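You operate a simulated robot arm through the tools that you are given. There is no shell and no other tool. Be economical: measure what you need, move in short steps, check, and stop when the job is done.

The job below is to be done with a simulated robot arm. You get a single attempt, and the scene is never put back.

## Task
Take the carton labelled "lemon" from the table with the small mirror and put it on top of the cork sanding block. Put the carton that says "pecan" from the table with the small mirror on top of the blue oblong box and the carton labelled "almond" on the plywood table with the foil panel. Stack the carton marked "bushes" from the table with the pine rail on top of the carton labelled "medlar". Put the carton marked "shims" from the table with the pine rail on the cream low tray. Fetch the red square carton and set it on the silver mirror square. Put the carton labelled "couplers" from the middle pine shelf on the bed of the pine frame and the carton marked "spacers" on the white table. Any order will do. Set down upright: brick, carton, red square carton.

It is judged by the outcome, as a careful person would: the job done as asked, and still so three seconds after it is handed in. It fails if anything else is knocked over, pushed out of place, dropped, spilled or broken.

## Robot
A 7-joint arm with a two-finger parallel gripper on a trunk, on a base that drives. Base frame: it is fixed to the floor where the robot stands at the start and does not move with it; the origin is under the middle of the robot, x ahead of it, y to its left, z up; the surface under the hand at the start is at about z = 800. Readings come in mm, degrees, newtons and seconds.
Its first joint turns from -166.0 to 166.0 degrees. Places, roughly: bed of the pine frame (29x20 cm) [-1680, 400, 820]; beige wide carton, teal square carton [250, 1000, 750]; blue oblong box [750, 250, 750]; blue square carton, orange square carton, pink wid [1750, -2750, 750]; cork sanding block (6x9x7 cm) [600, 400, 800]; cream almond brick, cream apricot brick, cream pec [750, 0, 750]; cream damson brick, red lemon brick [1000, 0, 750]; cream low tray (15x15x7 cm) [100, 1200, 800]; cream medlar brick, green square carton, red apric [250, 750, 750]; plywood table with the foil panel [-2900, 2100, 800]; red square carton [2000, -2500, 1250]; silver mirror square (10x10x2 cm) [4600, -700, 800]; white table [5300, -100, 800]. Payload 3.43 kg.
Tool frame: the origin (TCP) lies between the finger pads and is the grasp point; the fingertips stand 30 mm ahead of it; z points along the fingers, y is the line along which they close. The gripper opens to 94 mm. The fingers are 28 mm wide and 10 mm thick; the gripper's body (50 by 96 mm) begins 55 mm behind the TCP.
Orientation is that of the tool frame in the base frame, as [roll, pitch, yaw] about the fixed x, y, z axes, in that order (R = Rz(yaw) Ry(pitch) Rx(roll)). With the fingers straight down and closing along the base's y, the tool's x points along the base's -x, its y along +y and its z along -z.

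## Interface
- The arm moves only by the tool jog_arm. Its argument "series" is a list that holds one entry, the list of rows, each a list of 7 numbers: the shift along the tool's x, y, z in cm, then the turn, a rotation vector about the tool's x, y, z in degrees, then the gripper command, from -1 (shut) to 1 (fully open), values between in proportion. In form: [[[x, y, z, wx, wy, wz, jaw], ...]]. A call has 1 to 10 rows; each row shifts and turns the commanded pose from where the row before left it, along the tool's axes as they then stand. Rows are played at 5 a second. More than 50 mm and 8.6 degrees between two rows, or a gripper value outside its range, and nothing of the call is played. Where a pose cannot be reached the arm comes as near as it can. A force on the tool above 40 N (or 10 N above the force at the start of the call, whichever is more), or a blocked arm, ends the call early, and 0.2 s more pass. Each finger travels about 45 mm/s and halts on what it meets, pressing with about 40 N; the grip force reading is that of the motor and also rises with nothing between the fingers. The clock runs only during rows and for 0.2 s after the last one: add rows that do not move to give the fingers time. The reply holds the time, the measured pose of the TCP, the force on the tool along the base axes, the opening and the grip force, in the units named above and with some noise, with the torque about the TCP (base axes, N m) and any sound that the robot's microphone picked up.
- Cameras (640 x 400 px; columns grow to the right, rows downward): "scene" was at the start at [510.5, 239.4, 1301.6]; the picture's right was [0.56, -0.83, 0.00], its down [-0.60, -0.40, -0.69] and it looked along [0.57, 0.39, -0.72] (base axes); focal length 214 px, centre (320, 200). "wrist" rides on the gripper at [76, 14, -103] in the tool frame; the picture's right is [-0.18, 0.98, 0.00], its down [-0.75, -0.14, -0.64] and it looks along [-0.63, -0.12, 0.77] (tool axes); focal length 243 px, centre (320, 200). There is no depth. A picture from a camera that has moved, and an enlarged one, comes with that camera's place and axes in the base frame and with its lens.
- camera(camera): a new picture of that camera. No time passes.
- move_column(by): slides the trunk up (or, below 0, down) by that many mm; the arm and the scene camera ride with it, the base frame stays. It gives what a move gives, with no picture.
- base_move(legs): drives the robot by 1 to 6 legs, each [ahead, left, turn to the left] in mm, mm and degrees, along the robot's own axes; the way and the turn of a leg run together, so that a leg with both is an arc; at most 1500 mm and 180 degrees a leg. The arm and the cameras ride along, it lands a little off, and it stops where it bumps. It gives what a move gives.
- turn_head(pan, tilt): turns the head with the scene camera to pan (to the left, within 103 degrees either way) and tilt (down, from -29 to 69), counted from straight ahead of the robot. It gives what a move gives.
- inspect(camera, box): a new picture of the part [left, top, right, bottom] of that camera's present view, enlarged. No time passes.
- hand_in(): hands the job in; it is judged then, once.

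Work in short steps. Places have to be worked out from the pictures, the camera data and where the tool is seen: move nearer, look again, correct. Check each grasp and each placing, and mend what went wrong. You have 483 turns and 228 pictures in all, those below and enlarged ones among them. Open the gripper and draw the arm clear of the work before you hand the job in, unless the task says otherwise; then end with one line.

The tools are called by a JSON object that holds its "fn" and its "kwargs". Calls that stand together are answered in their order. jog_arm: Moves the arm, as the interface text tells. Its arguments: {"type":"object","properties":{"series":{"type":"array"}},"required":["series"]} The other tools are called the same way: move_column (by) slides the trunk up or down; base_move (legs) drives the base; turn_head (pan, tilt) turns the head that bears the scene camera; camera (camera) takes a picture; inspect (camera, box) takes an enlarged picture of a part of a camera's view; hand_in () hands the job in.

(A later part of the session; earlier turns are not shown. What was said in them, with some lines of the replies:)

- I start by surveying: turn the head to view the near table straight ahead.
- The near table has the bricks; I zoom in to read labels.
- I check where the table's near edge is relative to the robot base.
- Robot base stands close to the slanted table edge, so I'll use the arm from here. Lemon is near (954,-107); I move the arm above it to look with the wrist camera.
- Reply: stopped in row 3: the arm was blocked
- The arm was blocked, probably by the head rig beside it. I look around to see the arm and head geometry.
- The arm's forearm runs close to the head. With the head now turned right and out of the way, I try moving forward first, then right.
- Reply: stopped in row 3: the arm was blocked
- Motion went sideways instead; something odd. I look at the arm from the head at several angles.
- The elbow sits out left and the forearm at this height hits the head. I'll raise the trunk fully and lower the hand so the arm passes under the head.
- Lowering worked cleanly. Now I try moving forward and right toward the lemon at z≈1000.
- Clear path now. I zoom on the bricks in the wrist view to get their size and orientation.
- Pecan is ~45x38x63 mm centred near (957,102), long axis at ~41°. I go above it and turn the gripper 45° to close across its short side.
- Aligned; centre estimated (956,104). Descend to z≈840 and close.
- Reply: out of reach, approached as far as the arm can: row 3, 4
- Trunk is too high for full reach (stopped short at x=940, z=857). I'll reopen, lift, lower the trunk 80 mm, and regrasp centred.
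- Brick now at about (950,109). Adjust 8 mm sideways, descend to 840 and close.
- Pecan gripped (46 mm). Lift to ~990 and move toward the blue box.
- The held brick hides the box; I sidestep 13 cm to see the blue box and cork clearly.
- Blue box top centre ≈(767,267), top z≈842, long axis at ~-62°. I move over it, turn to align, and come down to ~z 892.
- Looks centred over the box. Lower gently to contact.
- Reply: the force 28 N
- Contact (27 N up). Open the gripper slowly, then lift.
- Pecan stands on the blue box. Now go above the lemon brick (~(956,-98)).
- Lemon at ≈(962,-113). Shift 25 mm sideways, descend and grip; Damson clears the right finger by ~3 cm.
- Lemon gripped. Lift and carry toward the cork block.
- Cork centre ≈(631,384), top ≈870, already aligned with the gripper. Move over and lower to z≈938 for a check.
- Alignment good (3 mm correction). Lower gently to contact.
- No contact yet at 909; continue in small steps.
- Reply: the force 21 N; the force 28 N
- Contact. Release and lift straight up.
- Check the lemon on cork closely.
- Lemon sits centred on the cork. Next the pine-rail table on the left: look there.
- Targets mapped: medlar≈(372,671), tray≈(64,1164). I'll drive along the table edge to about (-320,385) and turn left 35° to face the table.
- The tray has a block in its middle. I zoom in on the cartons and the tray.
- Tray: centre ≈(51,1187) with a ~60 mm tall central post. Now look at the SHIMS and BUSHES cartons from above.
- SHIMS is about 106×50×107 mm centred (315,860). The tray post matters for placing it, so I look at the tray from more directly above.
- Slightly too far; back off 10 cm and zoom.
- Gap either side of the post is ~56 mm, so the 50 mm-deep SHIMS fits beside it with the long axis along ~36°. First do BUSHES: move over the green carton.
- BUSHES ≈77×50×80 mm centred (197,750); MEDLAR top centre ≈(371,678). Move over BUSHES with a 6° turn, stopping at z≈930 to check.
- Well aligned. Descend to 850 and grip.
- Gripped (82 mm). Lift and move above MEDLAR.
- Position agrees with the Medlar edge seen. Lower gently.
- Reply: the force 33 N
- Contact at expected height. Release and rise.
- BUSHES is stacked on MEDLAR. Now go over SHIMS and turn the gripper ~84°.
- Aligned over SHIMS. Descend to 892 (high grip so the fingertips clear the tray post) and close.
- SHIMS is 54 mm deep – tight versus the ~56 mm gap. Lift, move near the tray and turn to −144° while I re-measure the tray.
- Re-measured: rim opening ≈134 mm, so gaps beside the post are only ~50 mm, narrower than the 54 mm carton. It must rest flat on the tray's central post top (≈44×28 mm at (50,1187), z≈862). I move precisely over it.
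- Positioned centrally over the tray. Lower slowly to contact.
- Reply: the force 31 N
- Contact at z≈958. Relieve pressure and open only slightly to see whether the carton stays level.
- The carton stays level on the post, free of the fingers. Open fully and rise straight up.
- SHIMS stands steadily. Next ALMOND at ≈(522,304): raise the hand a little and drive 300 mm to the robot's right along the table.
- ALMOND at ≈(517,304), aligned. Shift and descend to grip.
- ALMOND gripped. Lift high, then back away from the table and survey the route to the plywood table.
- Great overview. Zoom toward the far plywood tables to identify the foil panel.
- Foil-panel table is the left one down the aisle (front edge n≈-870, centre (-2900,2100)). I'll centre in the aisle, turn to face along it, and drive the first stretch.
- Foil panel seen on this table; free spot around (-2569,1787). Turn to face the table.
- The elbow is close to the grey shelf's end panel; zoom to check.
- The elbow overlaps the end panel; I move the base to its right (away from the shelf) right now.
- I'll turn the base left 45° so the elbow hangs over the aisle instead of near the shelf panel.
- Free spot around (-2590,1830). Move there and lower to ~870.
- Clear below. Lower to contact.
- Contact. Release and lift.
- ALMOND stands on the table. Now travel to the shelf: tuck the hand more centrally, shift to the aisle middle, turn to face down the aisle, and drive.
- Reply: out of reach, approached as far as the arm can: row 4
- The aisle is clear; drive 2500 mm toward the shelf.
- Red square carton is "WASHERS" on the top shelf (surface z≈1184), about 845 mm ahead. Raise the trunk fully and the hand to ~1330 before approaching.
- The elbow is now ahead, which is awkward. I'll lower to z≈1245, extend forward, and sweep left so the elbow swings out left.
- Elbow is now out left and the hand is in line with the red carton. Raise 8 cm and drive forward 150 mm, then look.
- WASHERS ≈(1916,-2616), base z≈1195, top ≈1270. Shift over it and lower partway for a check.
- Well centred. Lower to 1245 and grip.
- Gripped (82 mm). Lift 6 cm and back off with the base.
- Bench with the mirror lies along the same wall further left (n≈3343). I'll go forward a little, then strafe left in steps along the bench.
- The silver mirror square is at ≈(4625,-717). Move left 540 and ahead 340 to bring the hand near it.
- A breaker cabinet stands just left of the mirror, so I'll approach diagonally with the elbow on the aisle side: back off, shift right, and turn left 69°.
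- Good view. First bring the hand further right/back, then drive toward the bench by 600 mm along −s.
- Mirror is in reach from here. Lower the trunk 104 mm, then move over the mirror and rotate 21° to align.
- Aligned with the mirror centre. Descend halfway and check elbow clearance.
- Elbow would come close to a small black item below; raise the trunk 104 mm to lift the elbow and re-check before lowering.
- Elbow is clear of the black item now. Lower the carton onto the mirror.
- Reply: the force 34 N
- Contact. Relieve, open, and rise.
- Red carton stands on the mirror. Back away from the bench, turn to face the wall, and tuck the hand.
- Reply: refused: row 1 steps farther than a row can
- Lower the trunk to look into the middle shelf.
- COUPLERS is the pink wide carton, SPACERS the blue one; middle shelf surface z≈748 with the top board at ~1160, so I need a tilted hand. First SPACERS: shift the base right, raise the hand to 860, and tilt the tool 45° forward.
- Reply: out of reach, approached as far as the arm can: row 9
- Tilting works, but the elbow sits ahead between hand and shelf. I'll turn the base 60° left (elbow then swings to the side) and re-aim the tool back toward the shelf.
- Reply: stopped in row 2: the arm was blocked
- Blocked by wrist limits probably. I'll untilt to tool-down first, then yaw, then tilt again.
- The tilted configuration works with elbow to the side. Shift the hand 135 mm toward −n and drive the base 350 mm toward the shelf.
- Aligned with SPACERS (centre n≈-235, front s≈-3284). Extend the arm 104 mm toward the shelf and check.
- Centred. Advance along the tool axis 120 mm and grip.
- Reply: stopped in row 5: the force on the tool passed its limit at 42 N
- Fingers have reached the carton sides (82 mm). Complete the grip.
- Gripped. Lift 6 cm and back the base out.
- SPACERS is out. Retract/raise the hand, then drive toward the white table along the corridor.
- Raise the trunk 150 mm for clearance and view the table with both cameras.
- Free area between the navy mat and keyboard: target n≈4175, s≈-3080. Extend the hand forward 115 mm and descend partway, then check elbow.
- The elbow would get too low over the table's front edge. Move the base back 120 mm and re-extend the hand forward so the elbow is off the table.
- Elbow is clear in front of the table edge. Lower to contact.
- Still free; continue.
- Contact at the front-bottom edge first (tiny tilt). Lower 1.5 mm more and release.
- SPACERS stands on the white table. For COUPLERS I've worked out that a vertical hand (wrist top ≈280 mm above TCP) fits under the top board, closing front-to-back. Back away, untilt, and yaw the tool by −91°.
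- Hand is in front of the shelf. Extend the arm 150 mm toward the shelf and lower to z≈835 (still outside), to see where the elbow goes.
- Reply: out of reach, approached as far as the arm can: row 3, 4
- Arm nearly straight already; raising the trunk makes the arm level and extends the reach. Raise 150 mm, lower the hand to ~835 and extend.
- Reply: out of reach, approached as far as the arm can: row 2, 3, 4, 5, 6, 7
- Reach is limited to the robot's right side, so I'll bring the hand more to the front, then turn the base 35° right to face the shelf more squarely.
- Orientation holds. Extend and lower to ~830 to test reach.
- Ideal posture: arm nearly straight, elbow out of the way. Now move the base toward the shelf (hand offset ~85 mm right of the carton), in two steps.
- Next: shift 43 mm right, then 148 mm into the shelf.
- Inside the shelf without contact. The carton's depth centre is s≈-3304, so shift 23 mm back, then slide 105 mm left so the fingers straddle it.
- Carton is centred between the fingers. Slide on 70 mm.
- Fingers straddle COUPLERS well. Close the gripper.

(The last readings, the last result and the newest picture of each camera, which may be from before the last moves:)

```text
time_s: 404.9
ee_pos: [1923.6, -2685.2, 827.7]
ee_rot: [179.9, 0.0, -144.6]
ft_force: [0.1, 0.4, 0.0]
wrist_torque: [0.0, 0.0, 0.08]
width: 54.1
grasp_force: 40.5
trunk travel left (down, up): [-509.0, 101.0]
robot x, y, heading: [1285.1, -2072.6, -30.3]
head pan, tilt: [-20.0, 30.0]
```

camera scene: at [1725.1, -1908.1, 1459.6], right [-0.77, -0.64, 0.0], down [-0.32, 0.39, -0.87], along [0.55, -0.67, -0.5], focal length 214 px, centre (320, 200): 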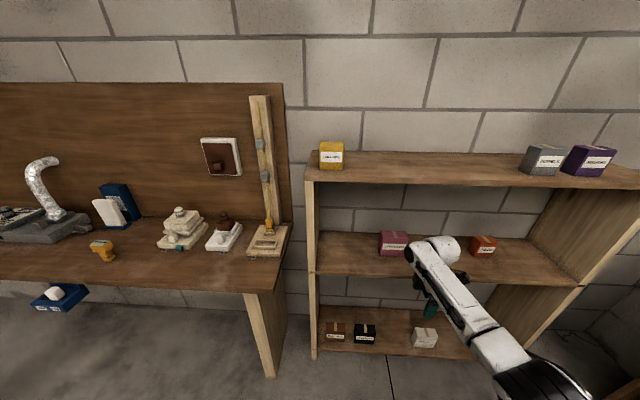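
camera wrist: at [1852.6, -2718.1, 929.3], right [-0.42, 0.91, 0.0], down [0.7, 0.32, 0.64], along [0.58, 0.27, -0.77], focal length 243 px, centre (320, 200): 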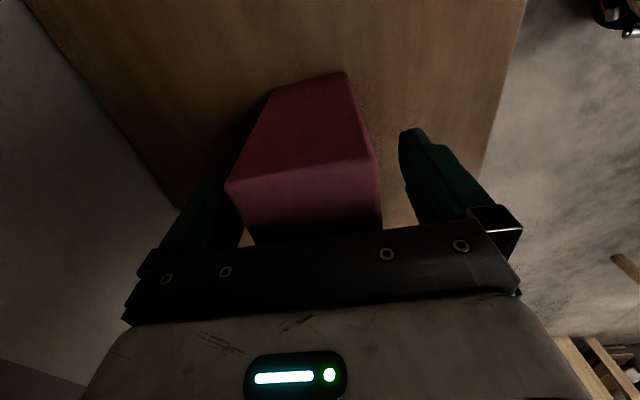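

Gripped (54 mm). Lift 20 mm and back straight out of the shelf.

{"fn": "jog_arm", "kwargs": {"series": [[[0, 0, -1, 0, 0, 0, -1], [0, 0, -1, 0, 0, 0, -1], [0, 0, 0, 0, 0, 0, -1]]]}}

{"fn": "base_move", "kwargs": {"legs": [[-411, 184, 0]]}}

{"fn": "camera", "kwargs": {"camera": "scene"}}

{"fn": "camera", "kwargs": {"camera": "wrist"}}

```text
time_s: 405.7
ee_pos: [1923.4, -2686.4, 848.7]
ee_rot: [180.0, -0.2, -144.7]
ft_force: [-0.7, 0.5, -2.2]
wrist_torque: [0.0, 0.01, 0.0]
width: 54.2
grasp_force: 39.9
trunk travel left (down, up): [-509.0, 101.0]
robot x, y, heading: [1288.3, -2073.1, -30.1]
head pan, tilt: [-20.0, 30.0]
```

```text
time_s: 408.4
ee_pos: [1664.2, -2317.0, 848.6]
ee_rot: [-180.0, -0.1, -144.5]
ft_force: [0.3, 0.7, -1.8]
wrist_torque: [0.01, 0.02, -0.01]
width: 54.0
grasp_force: 40.3
trunk travel left (down, up): [-509.0, 101.0]
robot x, y, heading: [1025.0, -1701.7, -30.3]
head pan, tilt: [-20.0, 30.0]
```

```text
71 pictures are left
camera scene: at [1566.6, -1828.0, 1459.6], right [-0.77, -0.64, 0.0], down [-0.32, 0.39, -0.87], along [0.55, -0.67, -0.5], focal length 214 px, centre (320, 200)
```

scene: 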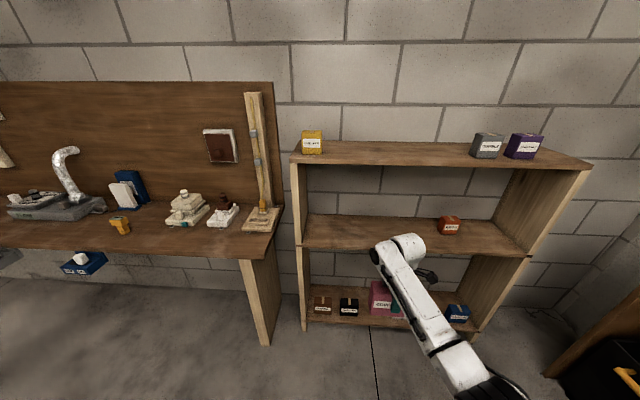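

```text
70 pictures are left
camera wrist: at [1592.8, -2349.6, 949.7], right [-0.42, 0.91, 0.0], down [0.7, 0.32, 0.64], along [0.58, 0.27, -0.77], focal length 243 px, centre (320, 200)
```

wrist: 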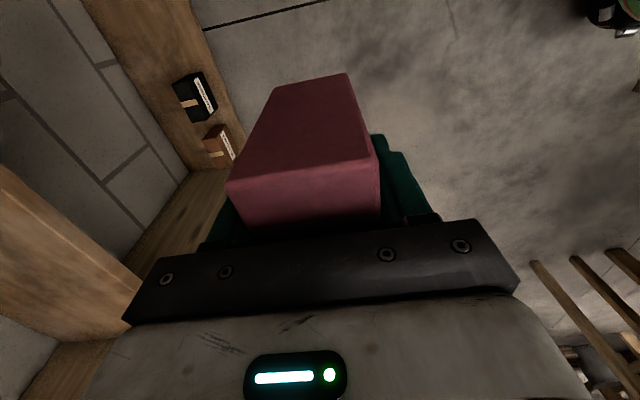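

COUPLERS is out cleanly. Raise and retract the hand for travel to the pine frame.

{"fn": "jog_arm", "kwargs": {"series": [[[0.1, 3.5, -2.9, 0, 0, 0, -1], [0.1, 3.5, -2.9, 0, 0, 0, -1], [0.1, 3.5, -2.9, 0, 0, 0, -1], [0.1, 3.5, -2.9, 0, 0, 0, -1], [0.1, 3.5, -2.9, 0, 0, 0, -1], [0.1, 3.5, -2.9, 0, 0, 0, -1], [0.1, 3.5, -2.9, 0, 0, 0, -1], [0.1, 3.5, -2.9, 0, 0, 0, -1], [0, 0, 0, 0, 0, 0, -1]]]}}

```text
time_s: 410.4
ee_pos: [1525.4, -2129.3, 1074.5]
ee_rot: [179.9, -0.3, -144.5]
ft_force: [0.0, 0.0, -2.8]
wrist_torque: [0.01, 0.04, 0.0]
width: 54.2
grasp_force: 39.8
out of reach, approached as far as the arm can: row 7, 8
trunk travel left (down, up): [-509.0, 101.0]
robot x, y, heading: [1025.1, -1699.1, -30.4]
head pan, tilt: [-20.0, 30.0]
```

Drive back along the aisle to near the pine frame (keeping heading), then turn right 90°.

{"fn": "base_move", "kwargs": {"legs": [[-1042, 484, 0], [-1042, 484, 0], [-1042, 484, 0]]}}

{"fn": "turn_head", "kwargs": {"pan": -100, "tilt": 25}}

{"fn": "camera", "kwargs": {"camera": "scene"}}

```text
time_s: 427.1
ee_pos: [-446.3, 687.1, 1074.5]
ee_rot: [179.9, 0.0, -144.2]
ft_force: [-0.3, 0.4, -3.5]
wrist_torque: [-0.01, 0.06, -0.01]
width: 54.0
grasp_force: 39.7
trunk travel left (down, up): [-509.0, 101.0]
robot x, y, heading: [-946.5, 1111.5, -30.0]
head pan, tilt: [-20.0, 30.0]
```

```text
time_s: 428.7
ee_pos: [-445.9, 686.8, 1073.6]
ee_rot: [179.9, -0.2, -144.2]
ft_force: [-0.5, 0.7, -3.0]
wrist_torque: [-0.02, 0.04, 0.03]
width: 54.2
grasp_force: 40.0
trunk travel left (down, up): [-509.0, 101.0]
robot x, y, heading: [-945.2, 1108.8, -30.1]
head pan, tilt: [-100.0, 25.0]
```

```text
69 pictures are left
camera scene: at [-524.3, 987.3, 1467.6], right [-0.77, 0.64, 0.0], down [0.27, 0.32, -0.91], along [-0.58, -0.69, -0.42], focal length 214 px, centre (320, 200)
```

scene: 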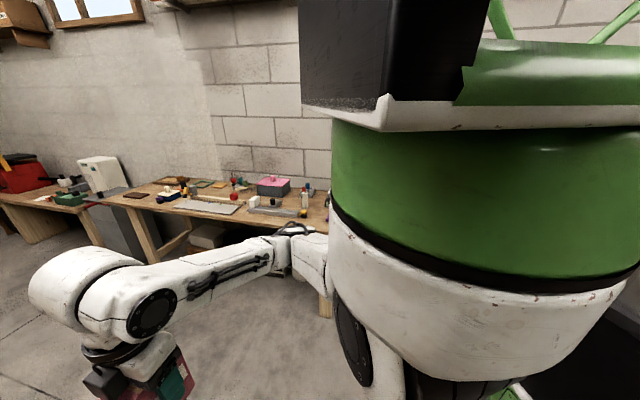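

Now turn right 90° toward the grey shelf with the pine frame.

{"fn": "base_move", "kwargs": {"legs": [[0, 0, -90.2]]}}

{"fn": "turn_head", "kwargs": {"pan": -10, "tilt": 30}}

{"fn": "camera", "kwargs": {"camera": "scene"}}

```text
time_s: 432.9
ee_pos: [-1373.2, 612.7, 1073.7]
ee_rot: [179.9, -0.2, 125.7]
ft_force: [-0.6, 0.7, -3.2]
wrist_torque: [0.03, 0.03, -0.03]
width: 54.1
grasp_force: 40.6
trunk travel left (down, up): [-509.0, 101.0]
robot x, y, heading: [-944.8, 1112.3, -120.1]
head pan, tilt: [-100.0, 25.0]
```

```text
time_s: 434.6
ee_pos: [-1372.8, 611.9, 1074.2]
ee_rot: [179.9, -0.1, 125.7]
ft_force: [0.3, -0.7, -2.3]
wrist_torque: [0.05, -0.01, 0.03]
width: 54.2
grasp_force: 40.3
trunk travel left (down, up): [-509.0, 101.0]
robot x, y, heading: [-945.1, 1111.4, -120.3]
head pan, tilt: [-10.0, 30.0]
```

```text
68 pictures are left
camera scene: at [-1058.1, 561.3, 1459.6], right [-0.76, 0.65, 0.0], down [0.32, 0.38, -0.87], along [-0.56, -0.66, -0.5], focal length 214 px, centre (320, 200)
```

scene: 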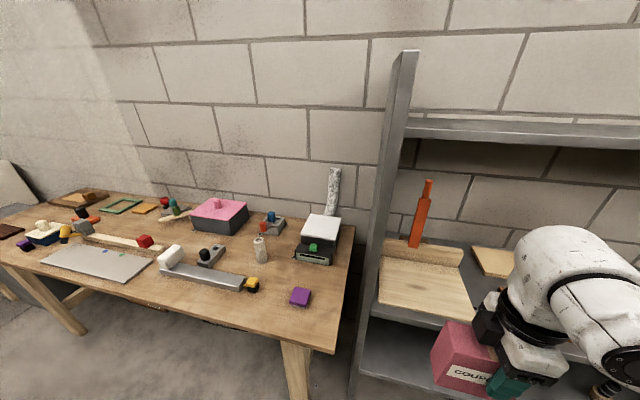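

{"fn": "inspect", "kwargs": {"camera": "scene", "box": [350, 160, 540, 340]}}

```text
2.22 times, centred on (445, 250) of scene
camera zoom: at [-1058.1, 561.3, 1459.6], right [-0.76, 0.65, 0.0], down [0.32, 0.38, -0.87], along [-0.56, -0.66, -0.5], focal length 477 px, centre (42, 89)
```

zoom: 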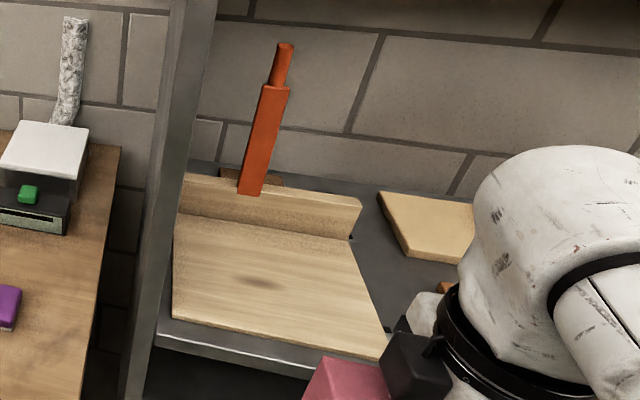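

Bed of the pine frame: centre ≈(-1664,404), z≈820. Move base 140 mm closer, then extend the arm over the bed.

{"fn": "base_move", "kwargs": {"legs": [[128, -57, 0]]}}

{"fn": "jog_arm", "kwargs": {"series": [[[0, -4, 1.5, 0, 0, 0, -1], [0, -4, 1.5, 0, 0, 0, -1], [0, -4, 2, 0, 0, 0, -1], [0, -4, 2, 0, 0, 0, -1], [0, 0, 3, 0, 0, 0, -1], [0, 0, 0, 0, 0, 0, -1]]]}}

{"fn": "camera", "kwargs": {"camera": "scene"}}

{"fn": "camera", "kwargs": {"camera": "wrist"}}

```text
time_s: 435.9
ee_pos: [-1486.1, 528.5, 1074.9]
ee_rot: [179.9, -0.1, 125.7]
ft_force: [1.0, 0.5, -2.4]
wrist_torque: [0.05, 0.07, 0.05]
width: 54.2
grasp_force: 40.1
trunk travel left (down, up): [-509.0, 101.0]
robot x, y, heading: [-1065.4, 1028.0, -120.4]
head pan, tilt: [-10.0, 30.0]
```

```text
time_s: 437.3
ee_pos: [-1617.6, 436.1, 974.3]
ee_rot: [179.9, -0.2, 125.6]
ft_force: [-0.3, -0.9, -2.9]
wrist_torque: [0.04, 0.01, 0.0]
width: 54.0
grasp_force: 40.5
trunk travel left (down, up): [-509.0, 101.0]
robot x, y, heading: [-1058.5, 1028.9, -120.1]
head pan, tilt: [-10.0, 30.0]
```

```text
66 pictures are left
camera scene: at [-1172.7, 478.6, 1459.6], right [-0.76, 0.65, 0.0], down [0.32, 0.38, -0.87], along [-0.56, -0.66, -0.5], focal length 214 px, centre (320, 200)
```

scene: 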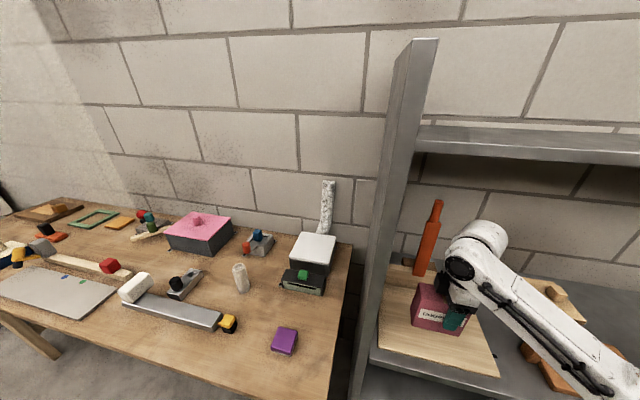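

```text
65 pictures are left
camera wrist: at [-1651.0, 505.7, 1075.2], right [0.91, 0.42, 0.0], down [0.33, -0.7, 0.64], along [0.27, -0.58, -0.77], focal length 243 px, centre (320, 200)
```

wrist: 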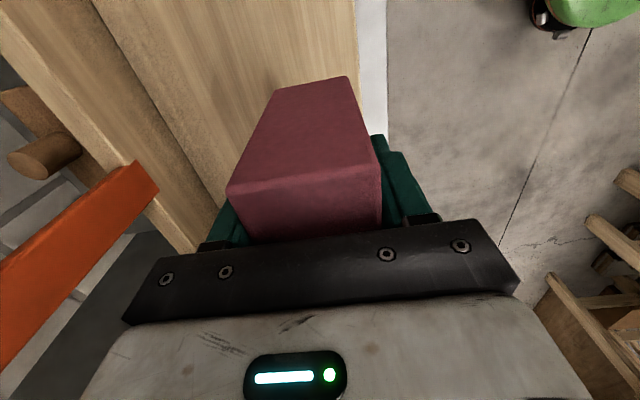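

Over the bed. Shift 50 mm deeper, descend slowly to contact.

{"fn": "jog_arm", "kwargs": {"series": [[[1, -2.5, 0, 0, 0, 0, -1], [0, -2.3, 0, 0, 0, 0, -1], [0, 0, 3, 0, 0, 0, -1], [0, 0, 3, 0, 0, 0, -1], [0, 0, 1.2, 0, 0, 0, -1], [0, 0, 0.6, 0, 0, 0, -1], [0, 0, 0.3, 0, 0, 0, -1], [0, 0, 0, 0, 0, 0, -1]]]}}

{"fn": "camera", "kwargs": {"camera": "wrist"}}

```text
time_s: 439.1
ee_pos: [-1662.5, 417.1, 891.7]
ee_rot: [179.9, -0.2, 125.7]
ft_force: [0.3, 0.7, -2.6]
wrist_torque: [0.03, -0.01, 0.0]
width: 54.2
grasp_force: 39.7
trunk travel left (down, up): [-509.0, 101.0]
robot x, y, heading: [-1063.4, 1030.3, -120.2]
head pan, tilt: [-10.0, 30.0]
```

```text
64 pictures are left
camera wrist: at [-1695.5, 485.9, 992.9], right [0.91, 0.42, 0.0], down [0.32, -0.7, 0.64], along [0.27, -0.58, -0.77], focal length 243 px, centre (320, 200)
```

wrist: 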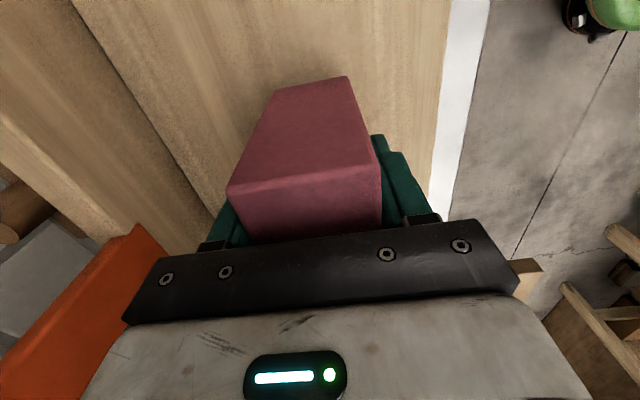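

Check the orange upright handle's clearance to the gripper.

{"fn": "inspect", "kwargs": {"camera": "scene", "box": [370, 180, 560, 360]}}

```text
2.22 times, centred on (465, 270) of scene
camera zoom: at [-1172.7, 478.6, 1459.6], right [-0.76, 0.65, 0.0], down [0.32, 0.38, -0.87], along [-0.56, -0.66, -0.5], focal length 477 px, centre (-2, 44)
```

zoom: 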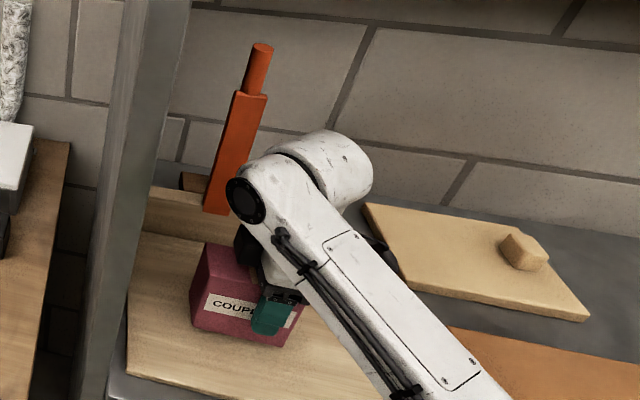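

No contact forces; descend vertically in small steps.

{"fn": "jog_arm", "kwargs": {"series": [[[0, 0, 0.3, 0, 0, 0, -1], [0, 0, 0.3, 0, 0, 0, -1], [0, 0, 0.2, 0, 0, 0, -1], [0, 0, 0, 0, 0, 0, -1]]]}}

```text
time_s: 440.1
ee_pos: [-1661.5, 417.2, 883.9]
ee_rot: [179.9, -0.1, 125.7]
ft_force: [0.1, 0.8, -2.8]
wrist_torque: [0.03, 0.02, -0.02]
width: 54.1
grasp_force: 40.2
trunk travel left (down, up): [-509.0, 101.0]
robot x, y, heading: [-1058.0, 1032.4, -120.6]
head pan, tilt: [-10.0, 30.0]
```

{"fn": "jog_arm", "kwargs": {"series": [[[0, 0, 0.3, 0, 0, 0, -1], [0, 0, 0.2, 0, 0, 0, -1], [0, 0, 0.2, 0, 0, 0, -1], [0, 0, 0, 0, 0, 0, -1]]]}}

```text
time_s: 441.1
ee_pos: [-1662.5, 417.3, 878.0]
ee_rot: [-179.9, -0.2, 125.7]
ft_force: [1.9, 0.9, 14.8]
wrist_torque: [0.7, 0.24, -0.1]
width: 53.9
grasp_force: 40.0
trunk travel left (down, up): [-509.0, 101.0]
robot x, y, heading: [-1063.5, 1029.0, -119.9]
head pan, tilt: [-10.0, 30.0]
```

Contact. Release partially, check, then open and lift straight up.

{"fn": "jog_arm", "kwargs": {"series": [[[0, 0, 0, 0, 0, 0, 0.3], [0, 0, 0, 0, 0, 0, 0.4], [0, 0, 0, 0, 0, 0, 0.5], [0, 0, 0, 0, 0, 0, 0.5], [0, 0, -2, 0, 0, 0, 0.5], [0, 0, -4, 0, 0, 0, 0.5], [0, 0, -4, 0, 0, 0, 0.5], [0, 0, -3, 0, 0, 0, 0.5], [0, 4, 0, 0, 0, 0, 0.5], [0, 4, 0, 0, 0, 0, 0.5]]]}}

{"fn": "camera", "kwargs": {"camera": "wrist"}}

{"fn": "camera", "kwargs": {"camera": "scene"}}

```text
time_s: 443.3
ee_pos: [-1595.9, 463.6, 1006.7]
ee_rot: [179.9, -0.2, 125.7]
ft_force: [0.2, -1.2, -0.4]
wrist_torque: [-0.04, 0.0, 0.0]
width: 70.4
grasp_force: 0.0
trunk travel left (down, up): [-509.0, 101.0]
robot x, y, heading: [-1061.0, 1031.3, -120.3]
head pan, tilt: [-10.0, 30.0]
```

```text
62 pictures are left
camera wrist: at [-1630.3, 532.1, 1108.8], right [0.91, 0.42, 0.0], down [0.32, -0.7, 0.64], along [0.27, -0.58, -0.77], focal length 243 px, centre (320, 200)
```

wrist: 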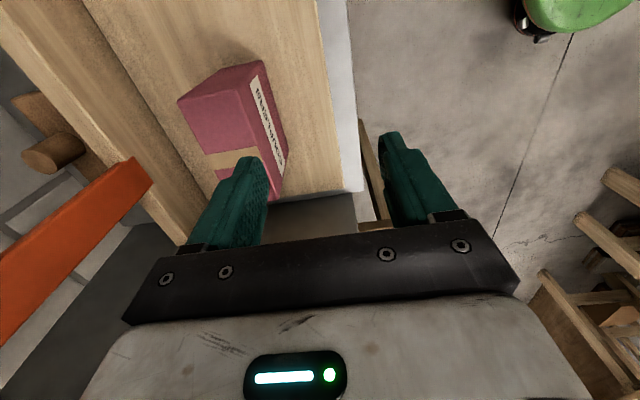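

```text
61 pictures are left
camera scene: at [-1172.7, 478.6, 1459.6], right [-0.76, 0.65, 0.0], down [0.32, 0.38, -0.87], along [-0.56, -0.66, -0.5], focal length 214 px, centre (320, 200)
```

scene: 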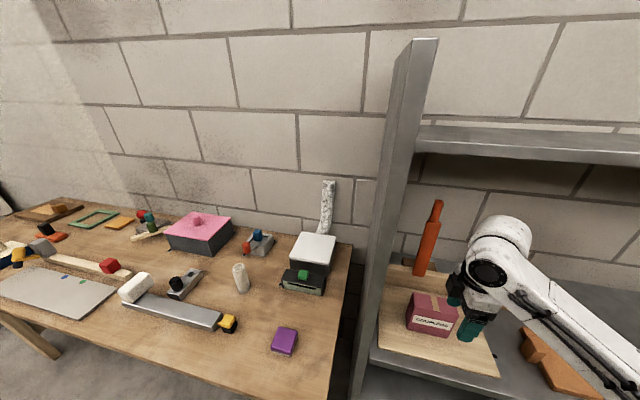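

COUPLERS stands on the pine frame bed. Back away and check the first stacks from a distance.

{"fn": "base_move", "kwargs": {"legs": [[-320, 143, 0]]}}

{"fn": "turn_head", "kwargs": {"pan": 100, "tilt": 25}}

{"fn": "camera", "kwargs": {"camera": "scene"}}

```text
time_s: 445.6
ee_pos: [-1311.8, 671.6, 1007.6]
ee_rot: [179.9, -0.1, 125.6]
ft_force: [1.0, -0.4, -0.3]
wrist_torque: [0.04, 0.0, 0.01]
width: 70.5
grasp_force: 0.0
trunk travel left (down, up): [-509.0, 101.0]
robot x, y, heading: [-775.5, 1238.1, -120.2]
head pan, tilt: [-10.0, 30.0]
```

```text
time_s: 447.5
ee_pos: [-1311.6, 671.7, 1007.9]
ee_rot: [179.9, -0.1, 125.5]
ft_force: [-0.1, 0.1, -0.1]
wrist_torque: [0.02, 0.01, 0.0]
width: 70.2
grasp_force: 0.0
trunk travel left (down, up): [-509.0, 101.0]
robot x, y, heading: [-774.2, 1237.6, -120.5]
head pan, tilt: [100.0, 25.0]
```

```text
60 pictures are left
camera scene: at [-742.2, 724.3, 1467.6], right [-0.35, -0.94, 0.0], down [-0.4, 0.15, -0.91], along [0.85, -0.32, -0.42], focal length 214 px, centre (320, 200)
```

scene: 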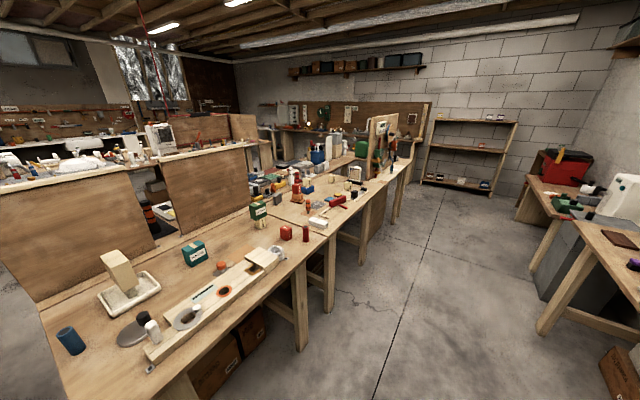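

{"fn": "inspect", "kwargs": {"camera": "scene", "box": [90, 160, 370, 320]}}

{"fn": "jog_arm", "kwargs": {"series": [[[0, 0, -2, 0, 0, 0, 1], [0, 0, 0, 0, 0, 0, 1], [0, 0, 0, 0, 0, 0, 1]]]}}

```text
2.29 times, centred on (230, 240) of scene
camera zoom: at [-742.2, 724.3, 1467.6], right [-0.35, -0.94, 0.0], down [-0.4, 0.15, -0.91], along [0.85, -0.32, -0.42], focal length 490 px, centre (526, 109)
```

zoom: 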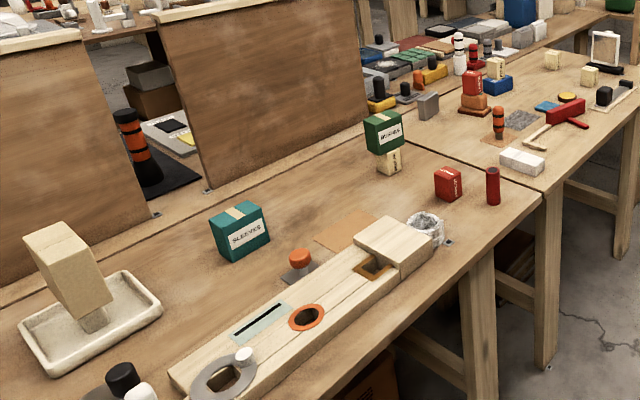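

```text
time_s: 448.3
ee_pos: [-1311.1, 671.3, 1027.7]
ee_rot: [179.9, -0.2, 125.6]
ft_force: [-0.2, 0.3, -0.2]
wrist_torque: [-0.01, -0.03, 0.01]
width: 93.9
grasp_force: 0.1
trunk travel left (down, up): [-509.0, 101.0]
robot x, y, heading: [-775.4, 1236.8, -120.3]
head pan, tilt: [100.0, 25.0]
```

All stacks stand as placed, the gripper is open and clear. Handing in.

{"fn": "hand_in", "kwargs": {}}

```text
The job is handed in.
```

I placed all eight cartons as you asked and handed the job in. They were all standing upright when I last looked, with the gripper open and the arm clear. Two things to know: SHIMS rests on top of the tray's central post because it is too wide to fit beside it, and the robot's elbow overlapped the grey shelf's end panel once in a camera view. I felt no force and moved away, and I saw nothing shifted.
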